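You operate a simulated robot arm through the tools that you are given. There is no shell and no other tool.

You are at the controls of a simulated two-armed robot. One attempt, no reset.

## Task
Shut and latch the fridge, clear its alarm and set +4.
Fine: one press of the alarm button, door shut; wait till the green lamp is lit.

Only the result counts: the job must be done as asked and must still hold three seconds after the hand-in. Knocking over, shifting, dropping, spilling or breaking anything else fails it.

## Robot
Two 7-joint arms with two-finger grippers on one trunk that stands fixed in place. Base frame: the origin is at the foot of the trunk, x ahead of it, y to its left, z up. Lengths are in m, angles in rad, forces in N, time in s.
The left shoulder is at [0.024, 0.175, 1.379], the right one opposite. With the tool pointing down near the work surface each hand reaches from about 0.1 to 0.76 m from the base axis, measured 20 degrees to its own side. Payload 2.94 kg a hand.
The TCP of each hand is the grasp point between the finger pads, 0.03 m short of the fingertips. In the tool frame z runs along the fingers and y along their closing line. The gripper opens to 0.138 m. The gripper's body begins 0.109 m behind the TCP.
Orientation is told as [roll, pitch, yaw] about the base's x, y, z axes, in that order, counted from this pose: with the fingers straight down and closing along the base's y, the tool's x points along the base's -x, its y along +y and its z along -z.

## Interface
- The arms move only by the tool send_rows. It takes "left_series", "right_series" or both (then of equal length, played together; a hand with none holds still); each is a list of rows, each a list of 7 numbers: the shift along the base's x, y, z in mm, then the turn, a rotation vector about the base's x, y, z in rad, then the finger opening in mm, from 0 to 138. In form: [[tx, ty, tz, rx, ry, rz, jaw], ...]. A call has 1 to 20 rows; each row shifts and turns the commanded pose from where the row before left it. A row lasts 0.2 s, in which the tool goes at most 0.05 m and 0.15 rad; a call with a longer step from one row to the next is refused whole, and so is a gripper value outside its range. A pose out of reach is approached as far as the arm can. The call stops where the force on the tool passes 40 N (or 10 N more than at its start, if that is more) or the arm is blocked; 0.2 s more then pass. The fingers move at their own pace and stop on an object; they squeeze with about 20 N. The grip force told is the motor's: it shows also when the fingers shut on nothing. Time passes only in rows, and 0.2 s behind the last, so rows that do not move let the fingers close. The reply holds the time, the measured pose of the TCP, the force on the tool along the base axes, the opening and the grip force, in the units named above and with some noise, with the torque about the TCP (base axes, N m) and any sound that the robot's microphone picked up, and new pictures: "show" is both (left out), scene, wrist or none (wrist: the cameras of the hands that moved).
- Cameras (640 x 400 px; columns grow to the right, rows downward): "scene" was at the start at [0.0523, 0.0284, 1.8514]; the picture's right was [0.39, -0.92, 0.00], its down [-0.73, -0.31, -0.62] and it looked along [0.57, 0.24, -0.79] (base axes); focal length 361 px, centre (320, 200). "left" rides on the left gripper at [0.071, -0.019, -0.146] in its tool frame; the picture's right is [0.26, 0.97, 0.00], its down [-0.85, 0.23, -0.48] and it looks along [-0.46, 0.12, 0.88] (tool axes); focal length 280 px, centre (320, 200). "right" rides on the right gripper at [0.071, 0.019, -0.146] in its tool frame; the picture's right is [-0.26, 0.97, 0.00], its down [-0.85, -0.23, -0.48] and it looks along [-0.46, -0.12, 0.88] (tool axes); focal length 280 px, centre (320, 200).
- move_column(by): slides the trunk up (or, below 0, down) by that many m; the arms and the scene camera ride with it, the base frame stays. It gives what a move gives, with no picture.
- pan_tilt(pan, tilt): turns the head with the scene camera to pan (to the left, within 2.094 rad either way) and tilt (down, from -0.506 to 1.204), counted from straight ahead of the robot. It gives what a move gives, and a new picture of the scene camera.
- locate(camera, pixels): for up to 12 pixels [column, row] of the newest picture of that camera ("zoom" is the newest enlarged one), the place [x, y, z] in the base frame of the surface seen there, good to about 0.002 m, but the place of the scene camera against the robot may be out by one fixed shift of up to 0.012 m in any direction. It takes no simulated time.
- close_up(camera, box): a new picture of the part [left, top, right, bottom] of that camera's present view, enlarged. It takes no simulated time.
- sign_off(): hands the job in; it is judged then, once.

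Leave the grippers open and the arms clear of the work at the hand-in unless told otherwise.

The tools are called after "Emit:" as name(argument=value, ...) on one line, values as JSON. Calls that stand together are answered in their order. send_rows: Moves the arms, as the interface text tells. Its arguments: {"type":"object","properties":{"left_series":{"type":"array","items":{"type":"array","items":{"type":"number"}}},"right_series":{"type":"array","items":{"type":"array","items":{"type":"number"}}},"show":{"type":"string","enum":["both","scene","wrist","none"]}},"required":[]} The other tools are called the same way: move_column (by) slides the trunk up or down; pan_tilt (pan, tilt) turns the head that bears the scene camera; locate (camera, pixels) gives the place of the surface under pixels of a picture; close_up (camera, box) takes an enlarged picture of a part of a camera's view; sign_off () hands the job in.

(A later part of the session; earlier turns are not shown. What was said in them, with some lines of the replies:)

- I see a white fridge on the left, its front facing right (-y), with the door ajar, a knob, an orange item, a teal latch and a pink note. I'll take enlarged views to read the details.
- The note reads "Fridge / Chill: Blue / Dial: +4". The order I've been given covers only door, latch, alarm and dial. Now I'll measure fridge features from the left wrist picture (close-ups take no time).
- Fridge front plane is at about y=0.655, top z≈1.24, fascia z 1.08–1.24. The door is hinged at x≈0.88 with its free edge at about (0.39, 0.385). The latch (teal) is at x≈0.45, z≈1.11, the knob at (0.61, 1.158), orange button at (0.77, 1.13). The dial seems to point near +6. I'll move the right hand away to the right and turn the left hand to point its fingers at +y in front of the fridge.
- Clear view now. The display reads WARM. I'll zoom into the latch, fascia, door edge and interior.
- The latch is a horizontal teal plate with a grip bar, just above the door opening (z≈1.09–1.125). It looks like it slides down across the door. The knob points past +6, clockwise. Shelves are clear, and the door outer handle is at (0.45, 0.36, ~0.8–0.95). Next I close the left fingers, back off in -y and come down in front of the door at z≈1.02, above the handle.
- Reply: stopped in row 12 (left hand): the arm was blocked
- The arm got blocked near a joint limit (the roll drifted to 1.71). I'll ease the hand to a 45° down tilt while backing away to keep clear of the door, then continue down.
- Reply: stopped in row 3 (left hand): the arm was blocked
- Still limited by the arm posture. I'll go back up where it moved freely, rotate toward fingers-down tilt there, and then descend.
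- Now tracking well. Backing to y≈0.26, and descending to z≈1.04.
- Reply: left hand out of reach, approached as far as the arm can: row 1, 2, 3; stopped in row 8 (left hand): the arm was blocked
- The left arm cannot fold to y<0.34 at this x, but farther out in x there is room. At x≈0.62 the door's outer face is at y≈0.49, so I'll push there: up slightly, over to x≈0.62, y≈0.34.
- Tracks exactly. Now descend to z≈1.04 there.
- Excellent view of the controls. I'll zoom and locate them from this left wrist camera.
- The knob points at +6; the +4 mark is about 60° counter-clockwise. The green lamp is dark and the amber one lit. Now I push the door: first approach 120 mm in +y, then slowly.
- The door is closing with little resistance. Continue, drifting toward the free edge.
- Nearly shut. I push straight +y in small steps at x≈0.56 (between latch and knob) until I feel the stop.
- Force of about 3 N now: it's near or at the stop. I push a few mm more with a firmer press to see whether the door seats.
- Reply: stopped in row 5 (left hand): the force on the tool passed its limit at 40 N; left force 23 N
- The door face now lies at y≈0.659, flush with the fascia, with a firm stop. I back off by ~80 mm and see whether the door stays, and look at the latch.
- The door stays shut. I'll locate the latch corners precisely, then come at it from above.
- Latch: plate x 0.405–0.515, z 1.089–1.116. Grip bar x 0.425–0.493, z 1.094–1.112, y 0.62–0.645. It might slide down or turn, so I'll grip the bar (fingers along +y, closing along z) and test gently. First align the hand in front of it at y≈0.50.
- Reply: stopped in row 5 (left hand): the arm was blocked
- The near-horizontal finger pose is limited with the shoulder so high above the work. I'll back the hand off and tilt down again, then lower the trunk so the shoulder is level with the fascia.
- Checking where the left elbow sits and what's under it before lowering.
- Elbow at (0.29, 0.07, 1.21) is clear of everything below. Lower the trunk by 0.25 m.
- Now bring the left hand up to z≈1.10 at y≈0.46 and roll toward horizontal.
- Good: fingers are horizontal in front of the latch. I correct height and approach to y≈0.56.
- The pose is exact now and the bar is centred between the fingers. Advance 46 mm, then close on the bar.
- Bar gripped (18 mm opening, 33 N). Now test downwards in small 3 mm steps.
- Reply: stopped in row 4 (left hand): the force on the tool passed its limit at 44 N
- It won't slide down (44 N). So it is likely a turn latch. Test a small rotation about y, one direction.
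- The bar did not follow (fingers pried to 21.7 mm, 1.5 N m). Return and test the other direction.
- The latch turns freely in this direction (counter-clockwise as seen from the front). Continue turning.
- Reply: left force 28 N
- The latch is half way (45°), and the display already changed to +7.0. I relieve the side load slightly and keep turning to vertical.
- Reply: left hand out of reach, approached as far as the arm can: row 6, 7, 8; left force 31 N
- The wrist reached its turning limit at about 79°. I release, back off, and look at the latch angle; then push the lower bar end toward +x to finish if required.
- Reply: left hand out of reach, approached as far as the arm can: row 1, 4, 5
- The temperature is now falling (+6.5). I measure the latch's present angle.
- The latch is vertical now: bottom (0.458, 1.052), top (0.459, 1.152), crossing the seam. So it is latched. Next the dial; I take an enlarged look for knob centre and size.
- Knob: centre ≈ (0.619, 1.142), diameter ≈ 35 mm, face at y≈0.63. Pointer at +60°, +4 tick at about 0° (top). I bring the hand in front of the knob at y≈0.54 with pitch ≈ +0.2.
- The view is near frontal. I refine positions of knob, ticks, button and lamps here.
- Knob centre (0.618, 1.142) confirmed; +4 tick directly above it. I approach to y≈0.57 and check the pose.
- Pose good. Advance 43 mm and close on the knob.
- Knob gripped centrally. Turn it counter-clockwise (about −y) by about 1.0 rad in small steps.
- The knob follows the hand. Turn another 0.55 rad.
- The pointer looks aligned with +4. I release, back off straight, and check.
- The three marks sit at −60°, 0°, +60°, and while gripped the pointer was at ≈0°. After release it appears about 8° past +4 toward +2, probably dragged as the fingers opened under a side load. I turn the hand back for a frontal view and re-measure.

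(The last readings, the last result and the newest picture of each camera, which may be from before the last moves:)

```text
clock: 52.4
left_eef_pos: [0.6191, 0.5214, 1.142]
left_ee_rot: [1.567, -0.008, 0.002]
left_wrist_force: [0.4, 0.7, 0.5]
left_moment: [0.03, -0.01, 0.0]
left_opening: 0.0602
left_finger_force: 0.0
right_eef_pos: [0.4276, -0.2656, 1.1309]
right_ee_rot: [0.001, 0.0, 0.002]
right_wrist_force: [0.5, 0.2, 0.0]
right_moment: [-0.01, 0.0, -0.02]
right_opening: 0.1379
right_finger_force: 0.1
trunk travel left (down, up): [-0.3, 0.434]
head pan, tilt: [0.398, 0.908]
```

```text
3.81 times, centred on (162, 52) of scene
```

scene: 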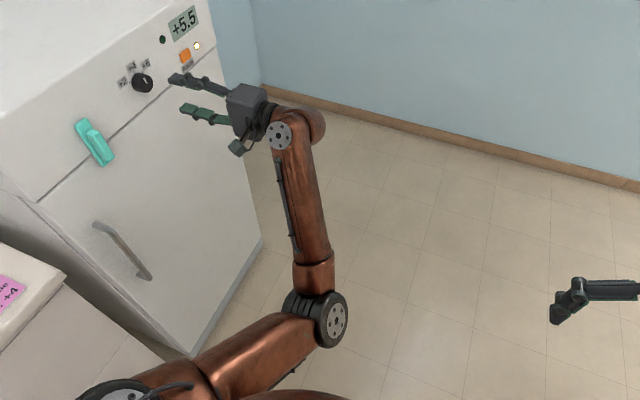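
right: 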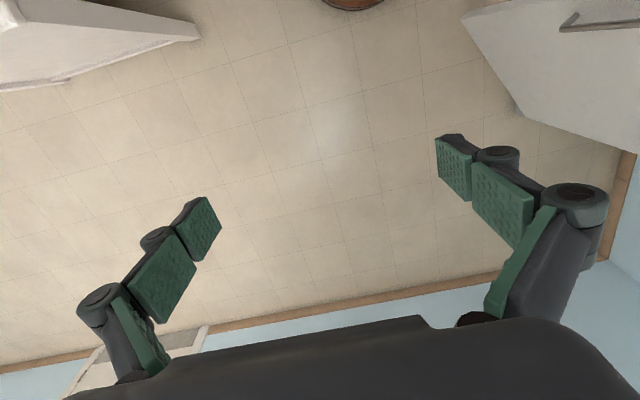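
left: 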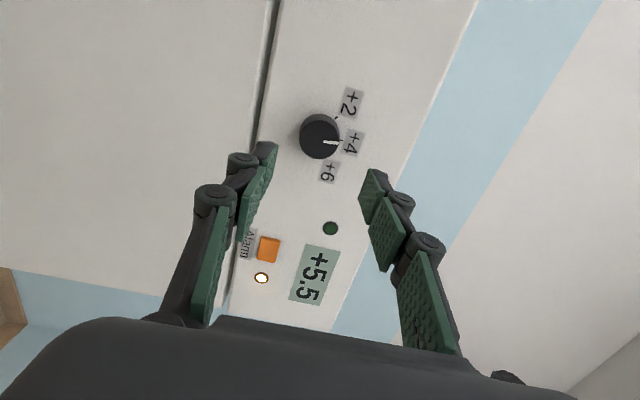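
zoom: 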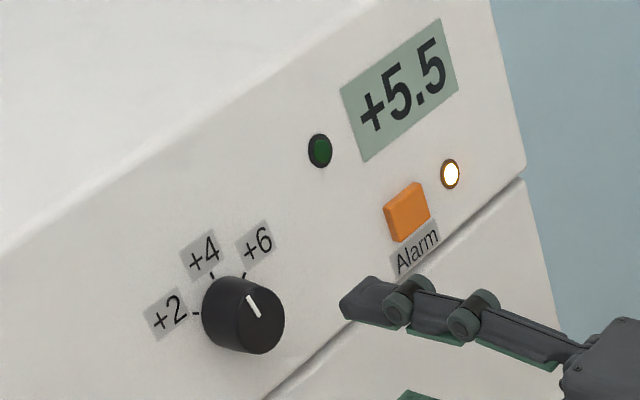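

Measured pointer is −10.8°, tick at −0.8°: the pointer is about 10° past +4 toward +2. I'll re-grip and turn it back +0.175 rad, then null the side force before release.

Emit:
send_rows(left_series=[[0, 25, 0, 0, 0, 0, 60], [0, 25, 0, 0, 0, 0, 60], [0, 25, 0, 0, 0, 0, 60], [0, 12, 0, 0, 0, 0, 60], [0, 5, 0, 0, 0, 0, 60], [0, 0, 0, 0, 0, 0, 60], [0, 0, 0, 0, 0, 0, 0], [0, 0, 0, 0, 0, 0, 0], [0, 0, 0, 0, 0, 0, 0]])

Emit:
close_up(camera="left", box=[270, 90, 390, 230])

```text
clock: 54.4
left_eef_pos: [0.6196, 0.6145, 1.1408]
left_ee_rot: [1.565, -0.009, 0.004]
left_wrist_force: [-0.3, 0.0, -1.9]
left_moment: [-0.09, 0.01, 0.05]
left_opening: 0.0379
left_finger_force: 40.3
right_eef_pos: [0.429, -0.2642, 1.1307]
right_ee_rot: [0.001, -0.001, 0.002]
right_wrist_force: [0.0, -0.3, 0.5]
right_moment: [-0.02, -0.01, -0.01]
right_opening: 0.1384
right_finger_force: 0.1
trunk travel left (down, up): [-0.3, 0.434]
head pan, tilt: [0.398, 0.908]
```

scene: 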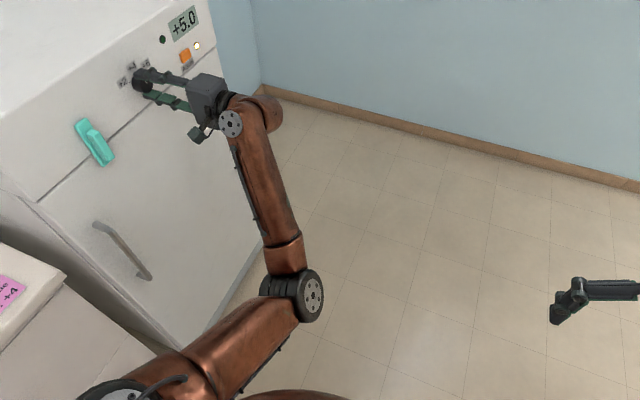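
left: 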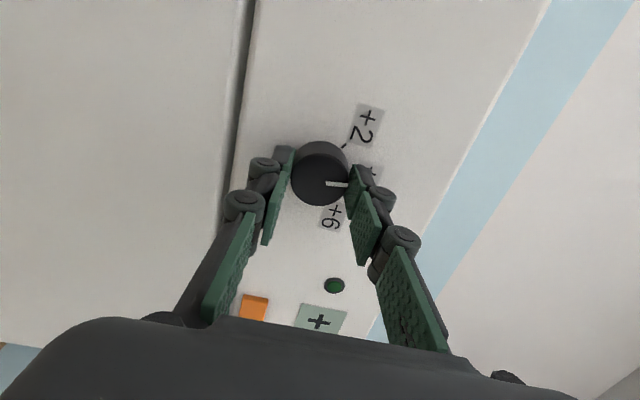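

```text
2.86 times, centred on (330, 160) of left
```

zoom: 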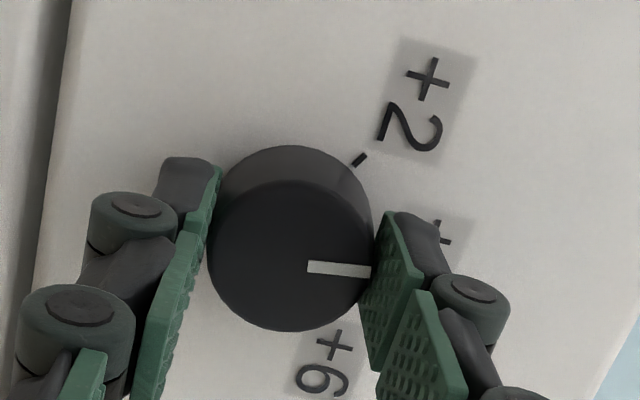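

Gripped, pointer at about −9°. Turn back +0.16 rad.

Emit:
send_rows(left_series=[[0, 0, 0, 0, 0.06, 0, 0], [0, 0, 0, 0, 0.06, 0, 0], [0, 0, 0, 0, 0.04, 0, 0], [0, 0, 0, 0, 0, 0, 0], [0, 0, 0, 0, 0, 0, 0]], show="wrist")

Emit:
close_up(camera="left", box=[270, 90, 390, 230])

```text
clock: 55.5
left_eef_pos: [0.6197, 0.6145, 1.1426]
left_ee_rot: [1.568, 0.151, 0.003]
left_wrist_force: [2.6, 2.8, 0.3]
left_moment: [0.13, -0.04, -0.05]
left_opening: 0.0376
left_finger_force: 44.9
right_eef_pos: [0.4269, -0.2658, 1.1298]
right_ee_rot: [0.001, 0.003, 0.001]
right_wrist_force: [0.7, -1.1, 0.9]
right_moment: [0.02, 0.01, 0.0]
right_opening: 0.1379
right_finger_force: 0.1
trunk travel left (down, up): [-0.3, 0.434]
head pan, tilt: [0.398, 0.908]
```

left: 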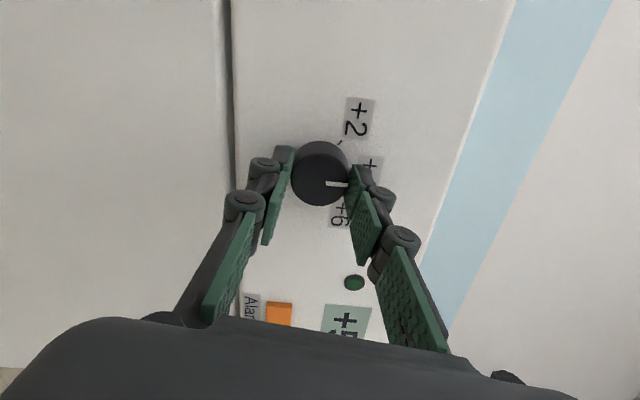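

```text
2.86 times, centred on (330, 160) of left
```

zoom: 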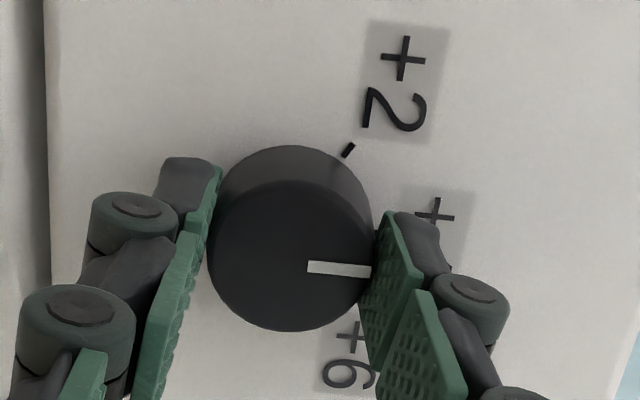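

The knob followed and side forces are small. Release and back off, then re-measure.

Emit:
send_rows(left_series=[[0, 0, 0, 0, 0, 0, 60], [0, 0, 0, 0, 0, 0, 60], [0, 0, 0, 0, 0, 0, 60], [0, -20, 0, 0, 0, 0, 60], [0, -25, 0, 0, 0, 0, 60], [0, -25, 0, 0, 0, 0, 60], [0, -22, 0, 0, 0, 0, 60], [0, 0, 0, 0, 0, 0, 60], [0, 0, 0, 0, 0, 0, 60]])

Emit:
close_up(camera="left", box=[285, 70, 385, 180])

Emit:
close_up(camera="scene", box=[110, 0, 215, 105])

```text
clock: 57.5
left_eef_pos: [0.6173, 0.5219, 1.1425]
left_ee_rot: [1.568, 0.153, 0.004]
left_wrist_force: [0.3, -0.5, -0.1]
left_moment: [0.0, -0.02, 0.0]
left_opening: 0.0602
left_finger_force: 0.1
right_eef_pos: [0.4278, -0.2666, 1.1289]
right_ee_rot: [0.002, 0.001, 0.001]
right_wrist_force: [0.8, -1.2, 0.0]
right_moment: [0.01, -0.04, 0.01]
right_opening: 0.1381
right_finger_force: 0.0
trunk travel left (down, up): [-0.3, 0.434]
head pan, tilt: [0.398, 0.908]
```

scene: 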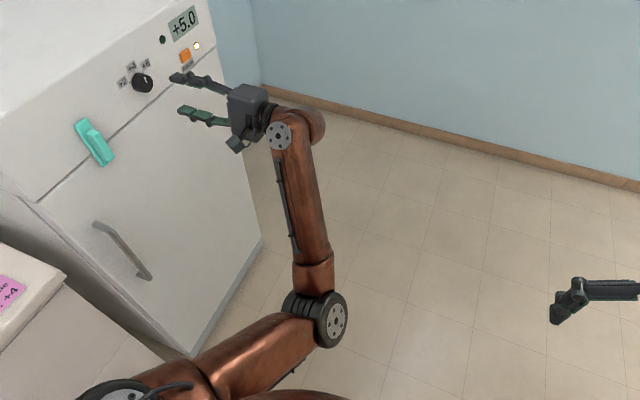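
left: 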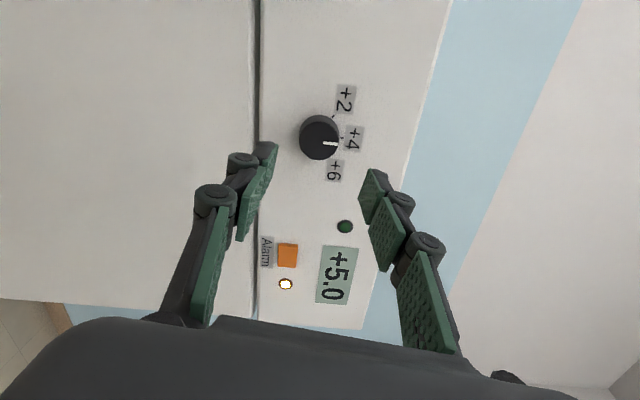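

```text
3.64 times, centred on (335, 125) of left
```

zoom: 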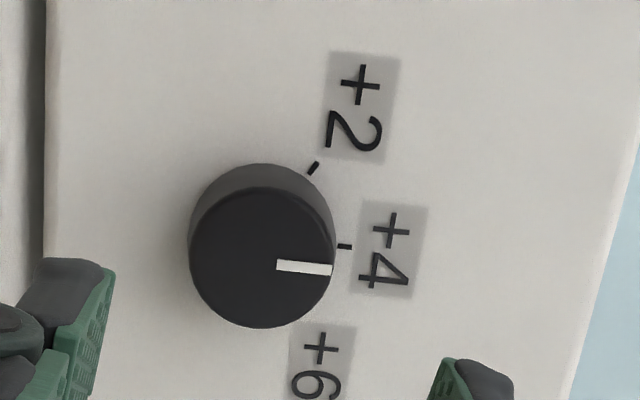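

```text
3.81 times, centred on (162, 52) of scene
```

zoom: 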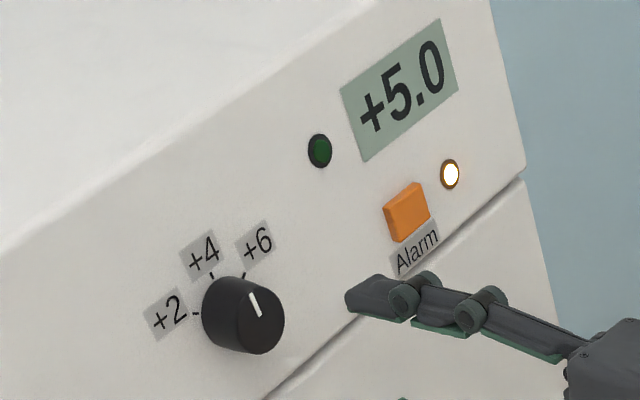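

The pointer is now at ≈−1°, i.e. right on +4. The temperature shows +5.0 and falls. I close the fingers and move in front of the alarm button (0.772, 1.120), staying clear, and wait to see the green lamp.

Emit:
send_rows(left_series=[[15, 0, 0, 0, -0.05, 0, 0], [20, 0, -3, 0, -0.05, 0, 0], [20, 0, -4, 0, -0.05, 0, 0], [20, 0, -4, 0, 0, 0, 0], [20, 0, -4, 0, 0, 0, 0], [20, 0, -4, 0, 0, 0, 0], [20, 0, -4, 0, 0, 0, 0], [20, 0, 0, 0, 0, 0, 0], [0, 0, 0, 0, 0, 0, 0], [0, 0, 0, 0, 0, 0, 0]])

Emit:
close_up(camera="scene", box=[110, 0, 215, 105])

```text
clock: 59.8
left_eef_pos: [0.7741, 0.5212, 1.1184]
left_ee_rot: [1.566, 0.002, 0.004]
left_wrist_force: [-0.5, 0.1, 0.4]
left_moment: [-0.03, -0.01, -0.02]
left_opening: 0.0002
left_finger_force: 20.3
right_eef_pos: [0.4284, -0.2663, 1.1297]
right_ee_rot: [0.001, -0.001, 0.001]
right_wrist_force: [-1.0, 0.7, 0.6]
right_moment: [0.0, 0.02, 0.01]
right_opening: 0.138
right_finger_force: 0.1
trunk travel left (down, up): [-0.3, 0.434]
head pan, tilt: [0.398, 0.908]
```

scene: 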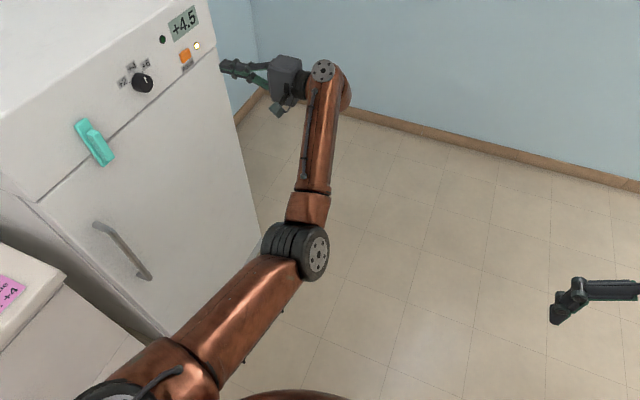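
left: 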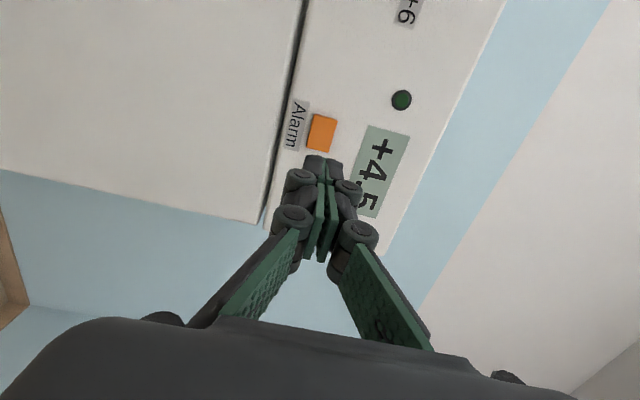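

```text
3.81 times, centred on (162, 52) of scene
```

zoom: 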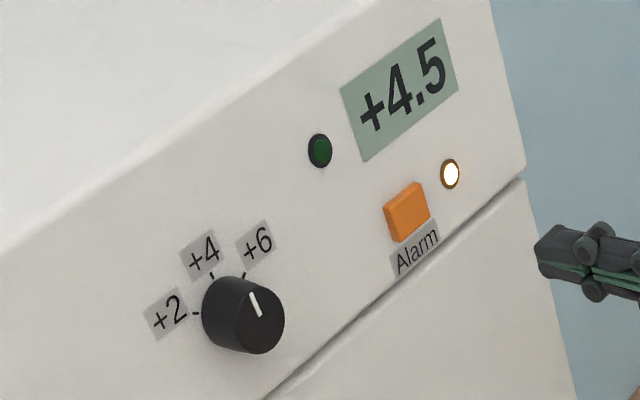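

Display +4.5; the amber lamp still lit, green dark. I measure the button here and wait a few seconds with the hand still.

Emit:
locate(camera="left", pixels=[[322, 133], [316, 118], [334, 122], [310, 147], [328, 150], [401, 100]])

Emit:
send_rows(left_series=[[0, 0, 0, 0, 0, 0, 0], [0, 0, 0, 0, 0, 0, 0], [0, 0, 0, 0, 0, 0, 0], [0, 0, 0, 0, 0, 0, 0], [0, 0, 0, 0, 0, 0, 0], [0, 0, 0, 0, 0, 0, 0], [0, 0, 0, 0, 0, 0, 0], [0, 0, 0, 0, 0, 0, 0], [0, 0, 0, 0, 0, 0, 0], [0, 0, 0, 0, 0, 0, 0], [0, 0, 0, 0, 0, 0, 0], [0, 0, 0, 0, 0, 0, 0], [0, 0, 0, 0, 0, 0, 0], [0, 0, 0, 0, 0, 0, 0], [0, 0, 0, 0, 0, 0, 0], [0, 0, 0, 0, 0, 0, 0], [0, 0, 0, 0, 0, 0, 0], [0, 0, 0, 0, 0, 0, 0], [0, 0, 0, 0, 0, 0, 0], [0, 0, 0, 0, 0, 0, 0]])

Emit:
close_up(camera="scene", box=[110, 0, 215, 105])

```text
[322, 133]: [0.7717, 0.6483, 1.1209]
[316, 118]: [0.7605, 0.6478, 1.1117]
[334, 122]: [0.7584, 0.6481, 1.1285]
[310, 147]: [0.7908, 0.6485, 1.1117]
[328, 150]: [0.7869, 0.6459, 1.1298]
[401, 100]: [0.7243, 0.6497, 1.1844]
```

```text
clock: 64.0
left_eef_pos: [0.774, 0.52, 1.1184]
left_ee_rot: [1.565, 0.001, 0.003]
left_wrist_force: [-0.7, -0.6, -0.6]
left_moment: [-0.03, -0.03, 0.0]
left_opening: 0.0
left_finger_force: 20.2
right_eef_pos: [0.4277, -0.2658, 1.1305]
right_ee_rot: [0.003, -0.001, 0.001]
right_wrist_force: [0.2, 0.5, 1.0]
right_moment: [0.03, 0.01, 0.01]
right_opening: 0.138
right_finger_force: 0.0
trunk travel left (down, up): [-0.3, 0.434]
head pan, tilt: [0.398, 0.908]
```

scene: 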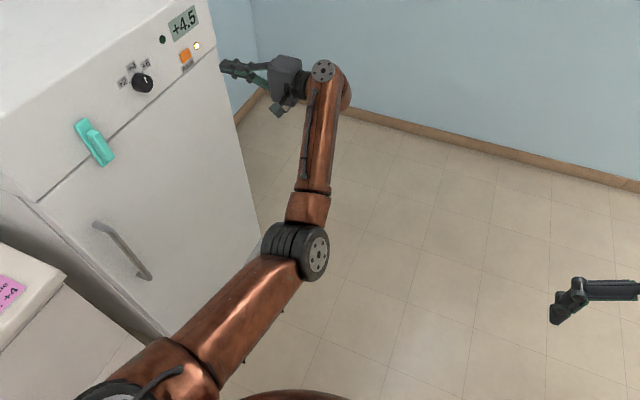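
left: 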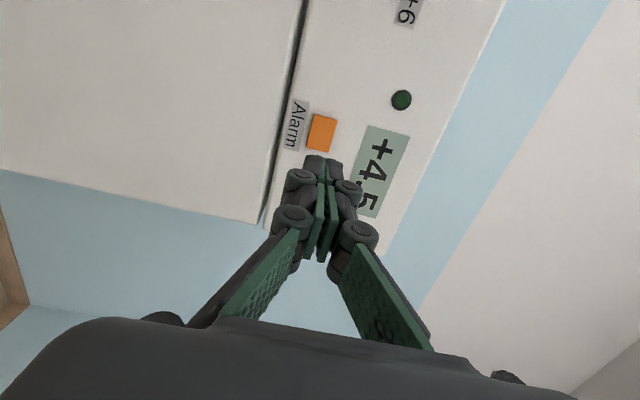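

```text
3.81 times, centred on (162, 52) of scene
```

zoom: 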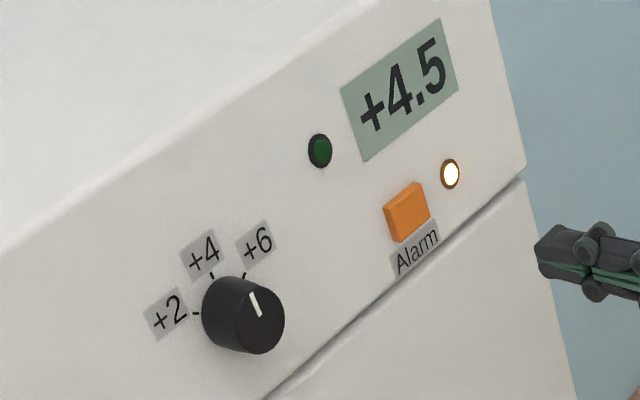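

Still +4.5, no green. Keep waiting another 8 s.

Emit:
send_rows(left_series=[[0, 0, 0, 0, 0, 0, 0], [0, 0, 0, 0, 0, 0, 0], [0, 0, 0, 0, 0, 0, 0], [0, 0, 0, 0, 0, 0, 0], [0, 0, 0, 0, 0, 0, 0], [0, 0, 0, 0, 0, 0, 0], [0, 0, 0, 0, 0, 0, 0], [0, 0, 0, 0, 0, 0, 0], [0, 0, 0, 0, 0, 0, 0], [0, 0, 0, 0, 0, 0, 0], [0, 0, 0, 0, 0, 0, 0], [0, 0, 0, 0, 0, 0, 0], [0, 0, 0, 0, 0, 0, 0], [0, 0, 0, 0, 0, 0, 0], [0, 0, 0, 0, 0, 0, 0], [0, 0, 0, 0, 0, 0, 0], [0, 0, 0, 0, 0, 0, 0], [0, 0, 0, 0, 0, 0, 0], [0, 0, 0, 0, 0, 0, 0], [0, 0, 0, 0, 0, 0, 0]], show="none")

Emit:
send_rows(left_series=[[0, 0, 0, 0, 0, 0, 0], [0, 0, 0, 0, 0, 0, 0], [0, 0, 0, 0, 0, 0, 0], [0, 0, 0, 0, 0, 0, 0], [0, 0, 0, 0, 0, 0, 0], [0, 0, 0, 0, 0, 0, 0], [0, 0, 0, 0, 0, 0, 0], [0, 0, 0, 0, 0, 0, 0], [0, 0, 0, 0, 0, 0, 0], [0, 0, 0, 0, 0, 0, 0], [0, 0, 0, 0, 0, 0, 0], [0, 0, 0, 0, 0, 0, 0], [0, 0, 0, 0, 0, 0, 0], [0, 0, 0, 0, 0, 0, 0], [0, 0, 0, 0, 0, 0, 0], [0, 0, 0, 0, 0, 0, 0], [0, 0, 0, 0, 0, 0, 0], [0, 0, 0, 0, 0, 0, 0], [0, 0, 0, 0, 0, 0, 0], [0, 0, 0, 0, 0, 0, 0]], show="scene")

Emit:
close_up(camera="scene", box=[110, 0, 215, 105])

```text
clock: 68.2
left_eef_pos: [0.7751, 0.522, 1.1189]
left_ee_rot: [1.565, 0.001, 0.005]
left_wrist_force: [0.2, -0.2, -0.4]
left_moment: [0.01, 0.0, 0.01]
left_opening: 0.0
left_finger_force: 20.0
right_eef_pos: [0.4267, -0.2658, 1.1299]
right_ee_rot: [0.001, 0.001, 0.002]
right_wrist_force: [-0.2, 0.5, 0.1]
right_moment: [0.01, -0.03, 0.02]
right_opening: 0.1379
right_finger_force: 0.0
trunk travel left (down, up): [-0.3, 0.434]
head pan, tilt: [0.398, 0.908]
```

```text
clock: 72.3
left_eef_pos: [0.7744, 0.5209, 1.1186]
left_ee_rot: [1.566, 0.002, 0.002]
left_wrist_force: [0.4, 0.5, 0.5]
left_moment: [0.0, -0.01, -0.01]
left_opening: 0.0002
left_finger_force: 20.0
right_eef_pos: [0.4282, -0.265, 1.1302]
right_ee_rot: [0.002, -0.002, 0.001]
right_wrist_force: [-0.1, -0.1, 0.3]
right_moment: [0.02, 0.01, 0.0]
right_opening: 0.1378
right_finger_force: 0.1
trunk travel left (down, up): [-0.3, 0.434]
head pan, tilt: [0.398, 0.908]
```

scene: 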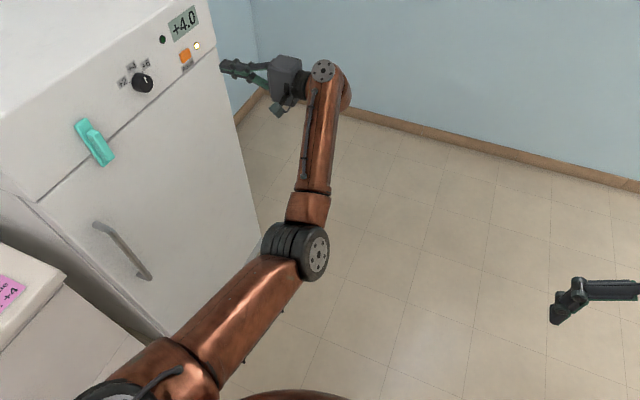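

```text
3.81 times, centred on (162, 52) of scene
```

zoom: 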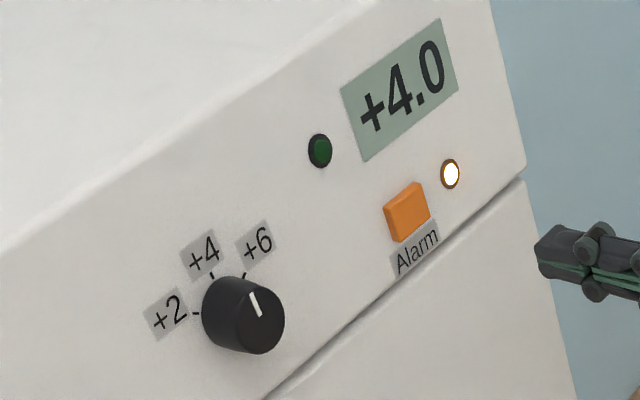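

Display at +4.0, green still dark, amber still lit; so the single press comes now, with the door shut. I advance to just short of the button face (tip y≈0.64), aligned at (0.773, 1.120).

Emit:
send_rows(left_series=[[-1, 20, 2, 0, 0, 0, 0], [0, 25, 0, 0, 0, 0, 0], [0, 25, 0, 0, 0, 0, 0], [0, 15, 0, 0, 0, 0, 0], [0, 0, 0, 0, 0, 0, 0], [0, 0, 0, 0, 0, 0, 0]])

Emit:
close_up(camera="left", box=[240, 60, 420, 240])

Emit:
close_up(camera="scene", box=[140, 0, 260, 105])

```text
clock: 73.8
left_eef_pos: [0.7736, 0.6067, 1.1206]
left_ee_rot: [1.565, 0.0, 0.004]
left_wrist_force: [-0.5, 0.4, 0.3]
left_moment: [-0.04, -0.02, 0.0]
left_opening: 0.0
left_finger_force: 19.7
right_eef_pos: [0.4277, -0.2662, 1.1294]
right_ee_rot: [0.003, 0.001, 0.002]
right_wrist_force: [-0.3, 0.9, 0.3]
right_moment: [0.01, 0.0, 0.02]
right_opening: 0.1379
right_finger_force: 0.1
trunk travel left (down, up): [-0.3, 0.434]
head pan, tilt: [0.398, 0.908]
```

scene: 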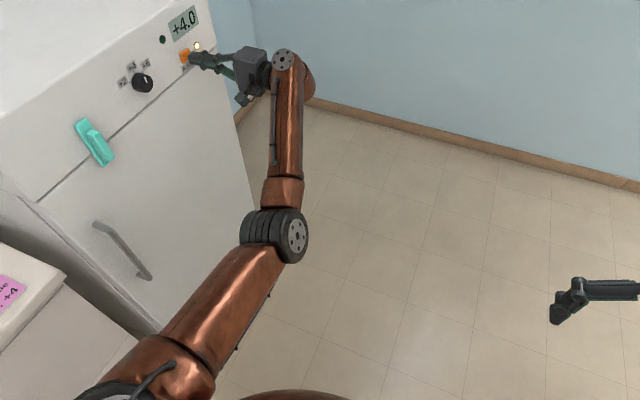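
left: 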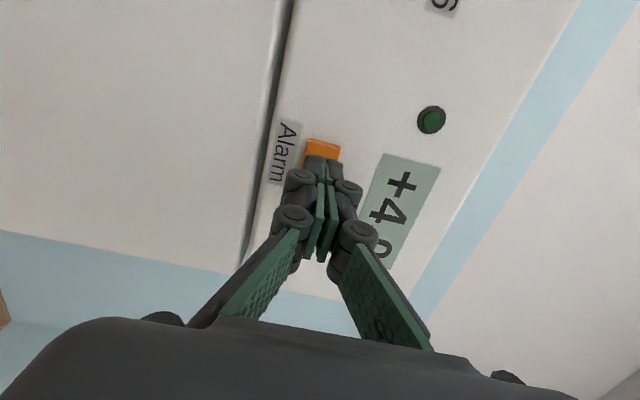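

```text
2.22 times, centred on (330, 150) of left
```

zoom: 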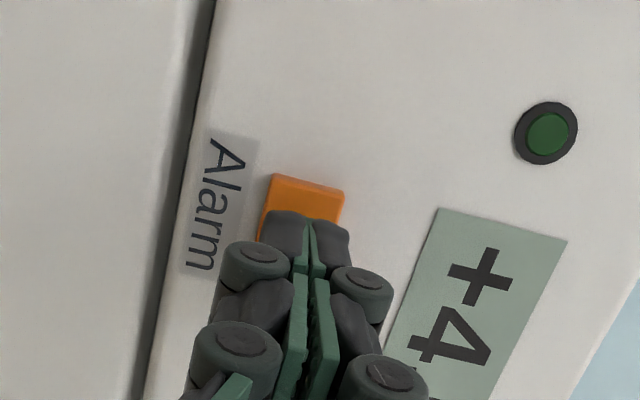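

```text
3.81 times, centred on (200, 52) of scene
```

zoom: 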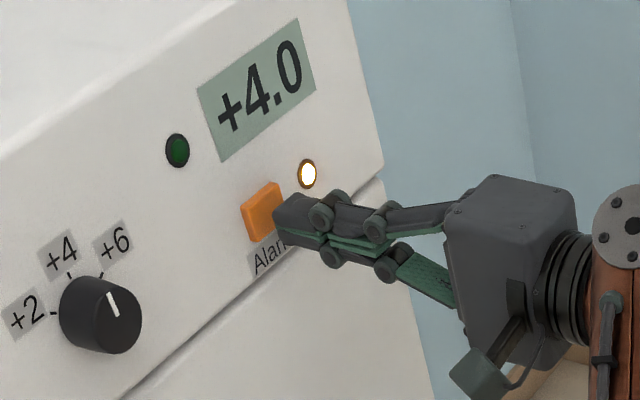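

Aligned with the button. Press in 3 mm steps, smoothly without reversing.

Emit:
send_rows(left_series=[[0, 4, 0, 0, 0, 0, 0], [0, 4, 0, 0, 0, 0, 0], [0, 3, 0, 0, 0, 0, 0], [0, 3, 0, 0, 0, 0, 0], [0, 2, 0, 0, 0, 0, 0]])

Emit:
close_up(camera="scene", box=[140, 0, 260, 105])

```text
clock: 75.0
left_eef_pos: [0.7726, 0.6231, 1.12]
left_ee_rot: [1.566, 0.002, 0.004]
left_wrist_force: [-0.8, -0.8, -0.2]
left_moment: [0.0, -0.02, 0.0]
left_opening: 0.006
left_finger_force: 28.8
right_eef_pos: [0.4278, -0.2659, 1.1295]
right_ee_rot: [0.003, 0.002, 0.003]
right_wrist_force: [0.1, 0.2, -0.3]
right_moment: [0.0, 0.0, -0.01]
right_opening: 0.1382
right_finger_force: 0.0
trunk travel left (down, up): [-0.3, 0.434]
head pan, tilt: [0.398, 0.908]
heard: click
```

scene: 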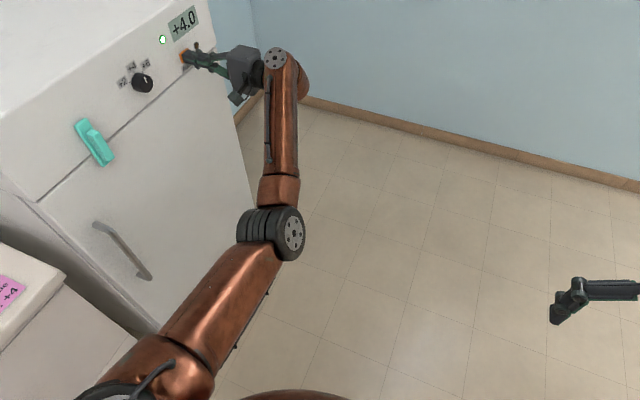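
left: 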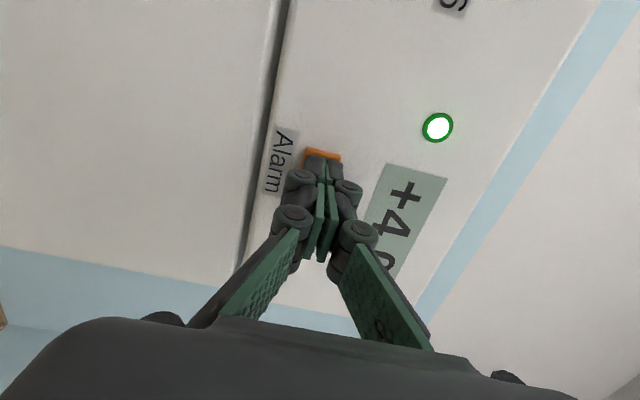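

```text
3.81 times, centred on (200, 52) of scene
```

zoom: 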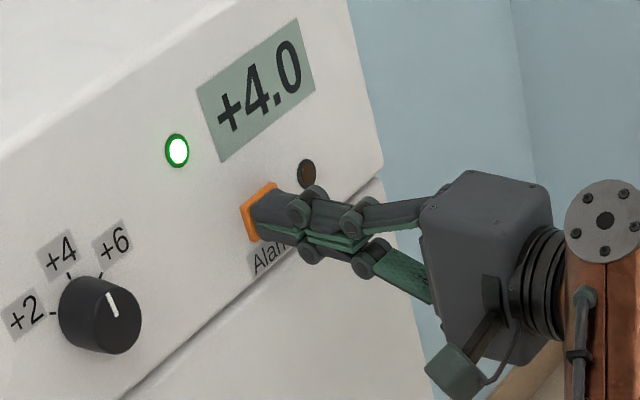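

Click heard: the amber lamp is off, the green one lit. I withdraw straight back in one motion, then open the fingers well clear.

Emit:
send_rows(left_series=[[0, -25, 0, 0, 0, 0, 0], [0, -35, 0, 0, 0, 0, 0], [0, -40, 0, 0, 0, 0, 0], [0, -40, 0, 0, 0, 0, 0], [-20, -30, 0, 0, 0, 0, 60], [-20, -20, 0, 0, 0, 0, 120], [0, 0, 0, 0, 0, 0, 138], [0, 0, 0, 0, 0, 0, 138], [0, 0, 0, 0, 0, 0, 138], [0, 0, 0, 0, 0, 0, 138]])

Emit:
close_up(camera="scene", box=[60, 0, 230, 170])

```text
clock: 77.2
left_eef_pos: [0.7316, 0.4318, 1.1223]
left_ee_rot: [1.565, 0.001, 0.003]
left_wrist_force: [0.9, 0.5, -0.1]
left_moment: [-0.01, 0.0, -0.02]
left_opening: 0.1211
left_finger_force: 0.1
right_eef_pos: [0.4291, -0.2661, 1.1303]
right_ee_rot: [0.003, 0.0, 0.001]
right_wrist_force: [1.3, 0.0, 0.7]
right_moment: [0.0, 0.0, -0.01]
right_opening: 0.1382
right_finger_force: 0.2
trunk travel left (down, up): [-0.3, 0.434]
head pan, tilt: [0.398, 0.908]
```

scene: 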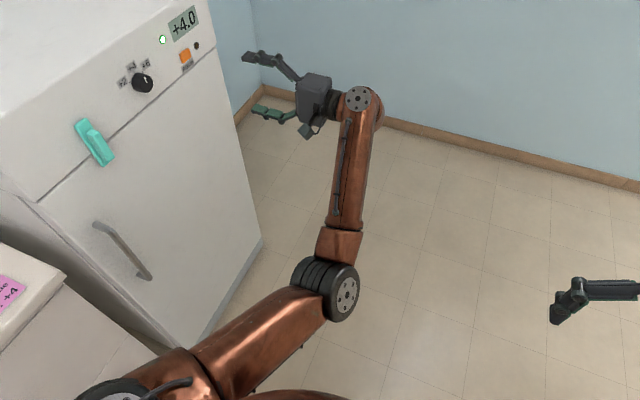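
left: 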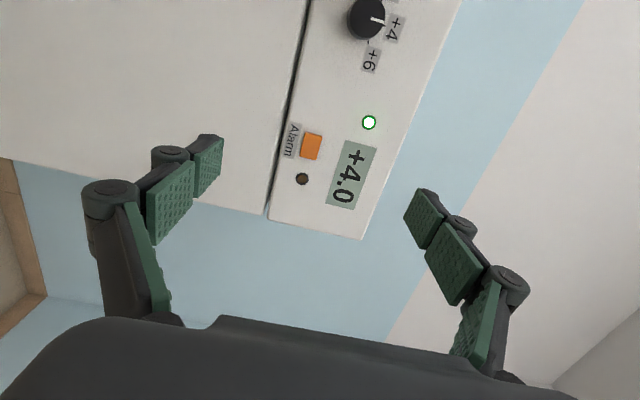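

```text
2.35 times, centred on (145, 85) of scene
```

zoom: 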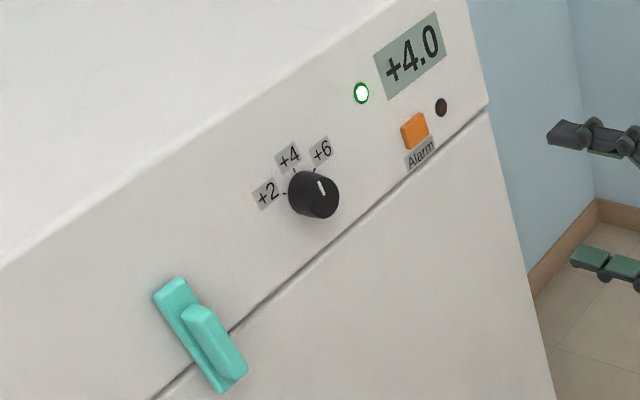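

Everything reads right: display +4.0, green lit, amber off, dial at +4. I double-check the latch angle and wait a few seconds for stability.

Emit:
send_rows(left_series=[[0, -10, 0, 0, 0, 0, 138], [0, 0, 0, 0, 0, 0, 138], [0, 0, 0, 0, 0, 0, 138], [0, 0, 0, 0, 0, 0, 138], [0, 0, 0, 0, 0, 0, 138], [0, 0, 0, 0, 0, 0, 138], [0, 0, 0, 0, 0, 0, 138], [0, 0, 0, 0, 0, 0, 138], [0, 0, 0, 0, 0, 0, 138], [0, 0, 0, 0, 0, 0, 138], [0, 0, 0, 0, 0, 0, 138], [0, 0, 0, 0, 0, 0, 138], [0, 0, 0, 0, 0, 0, 138], [0, 0, 0, 0, 0, 0, 138], [0, 0, 0, 0, 0, 0, 138]], show="scene")

Emit:
close_up(camera="scene", box=[60, 105, 130, 175])

Emit:
locate(camera="zoom", pixels=[[250, 85], [320, 55], [375, 340], [430, 300], [310, 170], [400, 300], [200, 300], [450, 120]])

```text
clock: 80.3
left_eef_pos: [0.7327, 0.4224, 1.1223]
left_ee_rot: [1.564, 0.002, 0.003]
left_wrist_force: [-0.2, -0.4, -0.3]
left_moment: [-0.01, 0.0, 0.02]
left_opening: 0.138
left_finger_force: 0.0
right_eef_pos: [0.4279, -0.2657, 1.1305]
right_ee_rot: [0.002, 0.0, 0.002]
right_wrist_force: [-1.1, 0.4, -0.2]
right_moment: [0.01, 0.0, -0.01]
right_opening: 0.1381
right_finger_force: 0.1
trunk travel left (down, up): [-0.3, 0.434]
head pan, tilt: [0.398, 0.908]
```

scene: 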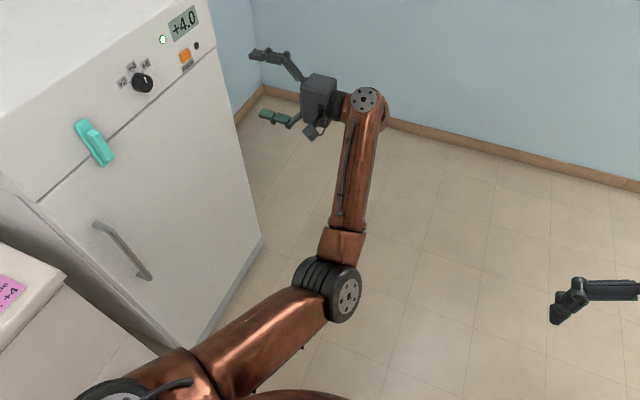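

```text
5.71 times, centred on (95, 140) of scene
```

zoom: 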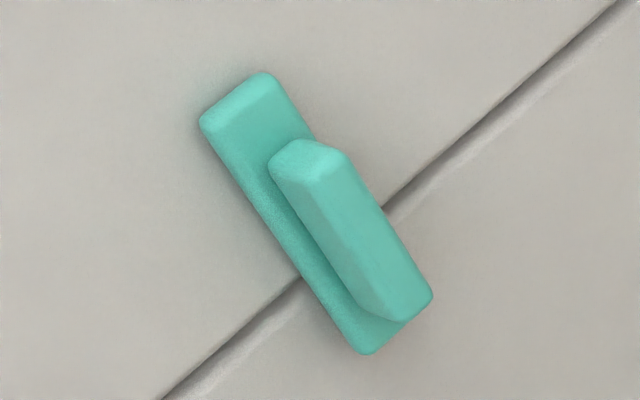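

```text
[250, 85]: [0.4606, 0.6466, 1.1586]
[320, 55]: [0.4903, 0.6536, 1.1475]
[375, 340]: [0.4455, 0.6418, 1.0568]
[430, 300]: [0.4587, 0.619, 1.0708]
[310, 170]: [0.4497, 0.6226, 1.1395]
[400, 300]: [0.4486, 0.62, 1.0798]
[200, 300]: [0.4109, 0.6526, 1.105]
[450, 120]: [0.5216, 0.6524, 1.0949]
```

The latch stands vertical over the seam, the door is flush, the green lamp is steady at +4.0, and both hands are open and clear. Handing in.

Emit:
sign_off()

```text
The job is handed in.
```

The fridge is shut and latched, its alarm is cleared and the dial is set to +4. I handed the job in with the green lamp lit; the judge's result has not come back.

- **Door:** pushed shut, flush with the front panel, and it stayed shut when I let go.
- **Latch:** it turns rather than slides. I turned it until it stood upright across the seam.
- **Dial:** the pointer went about 10° past +4 when I first let go of it. I gripped it again and turned it back, and it now sits within a degree or two of +4.
- **Alarm:** I waited until the display read +4.0, then pressed the button once with the door shut. I heard a click, the amber lamp went out and the green lamp came on. It was still lit about 5 seconds later.

The note on the counter also says "Chill: Blue". That was not part of your order, so I left the bottles alone. Both grippers are open and clear of the fridge.
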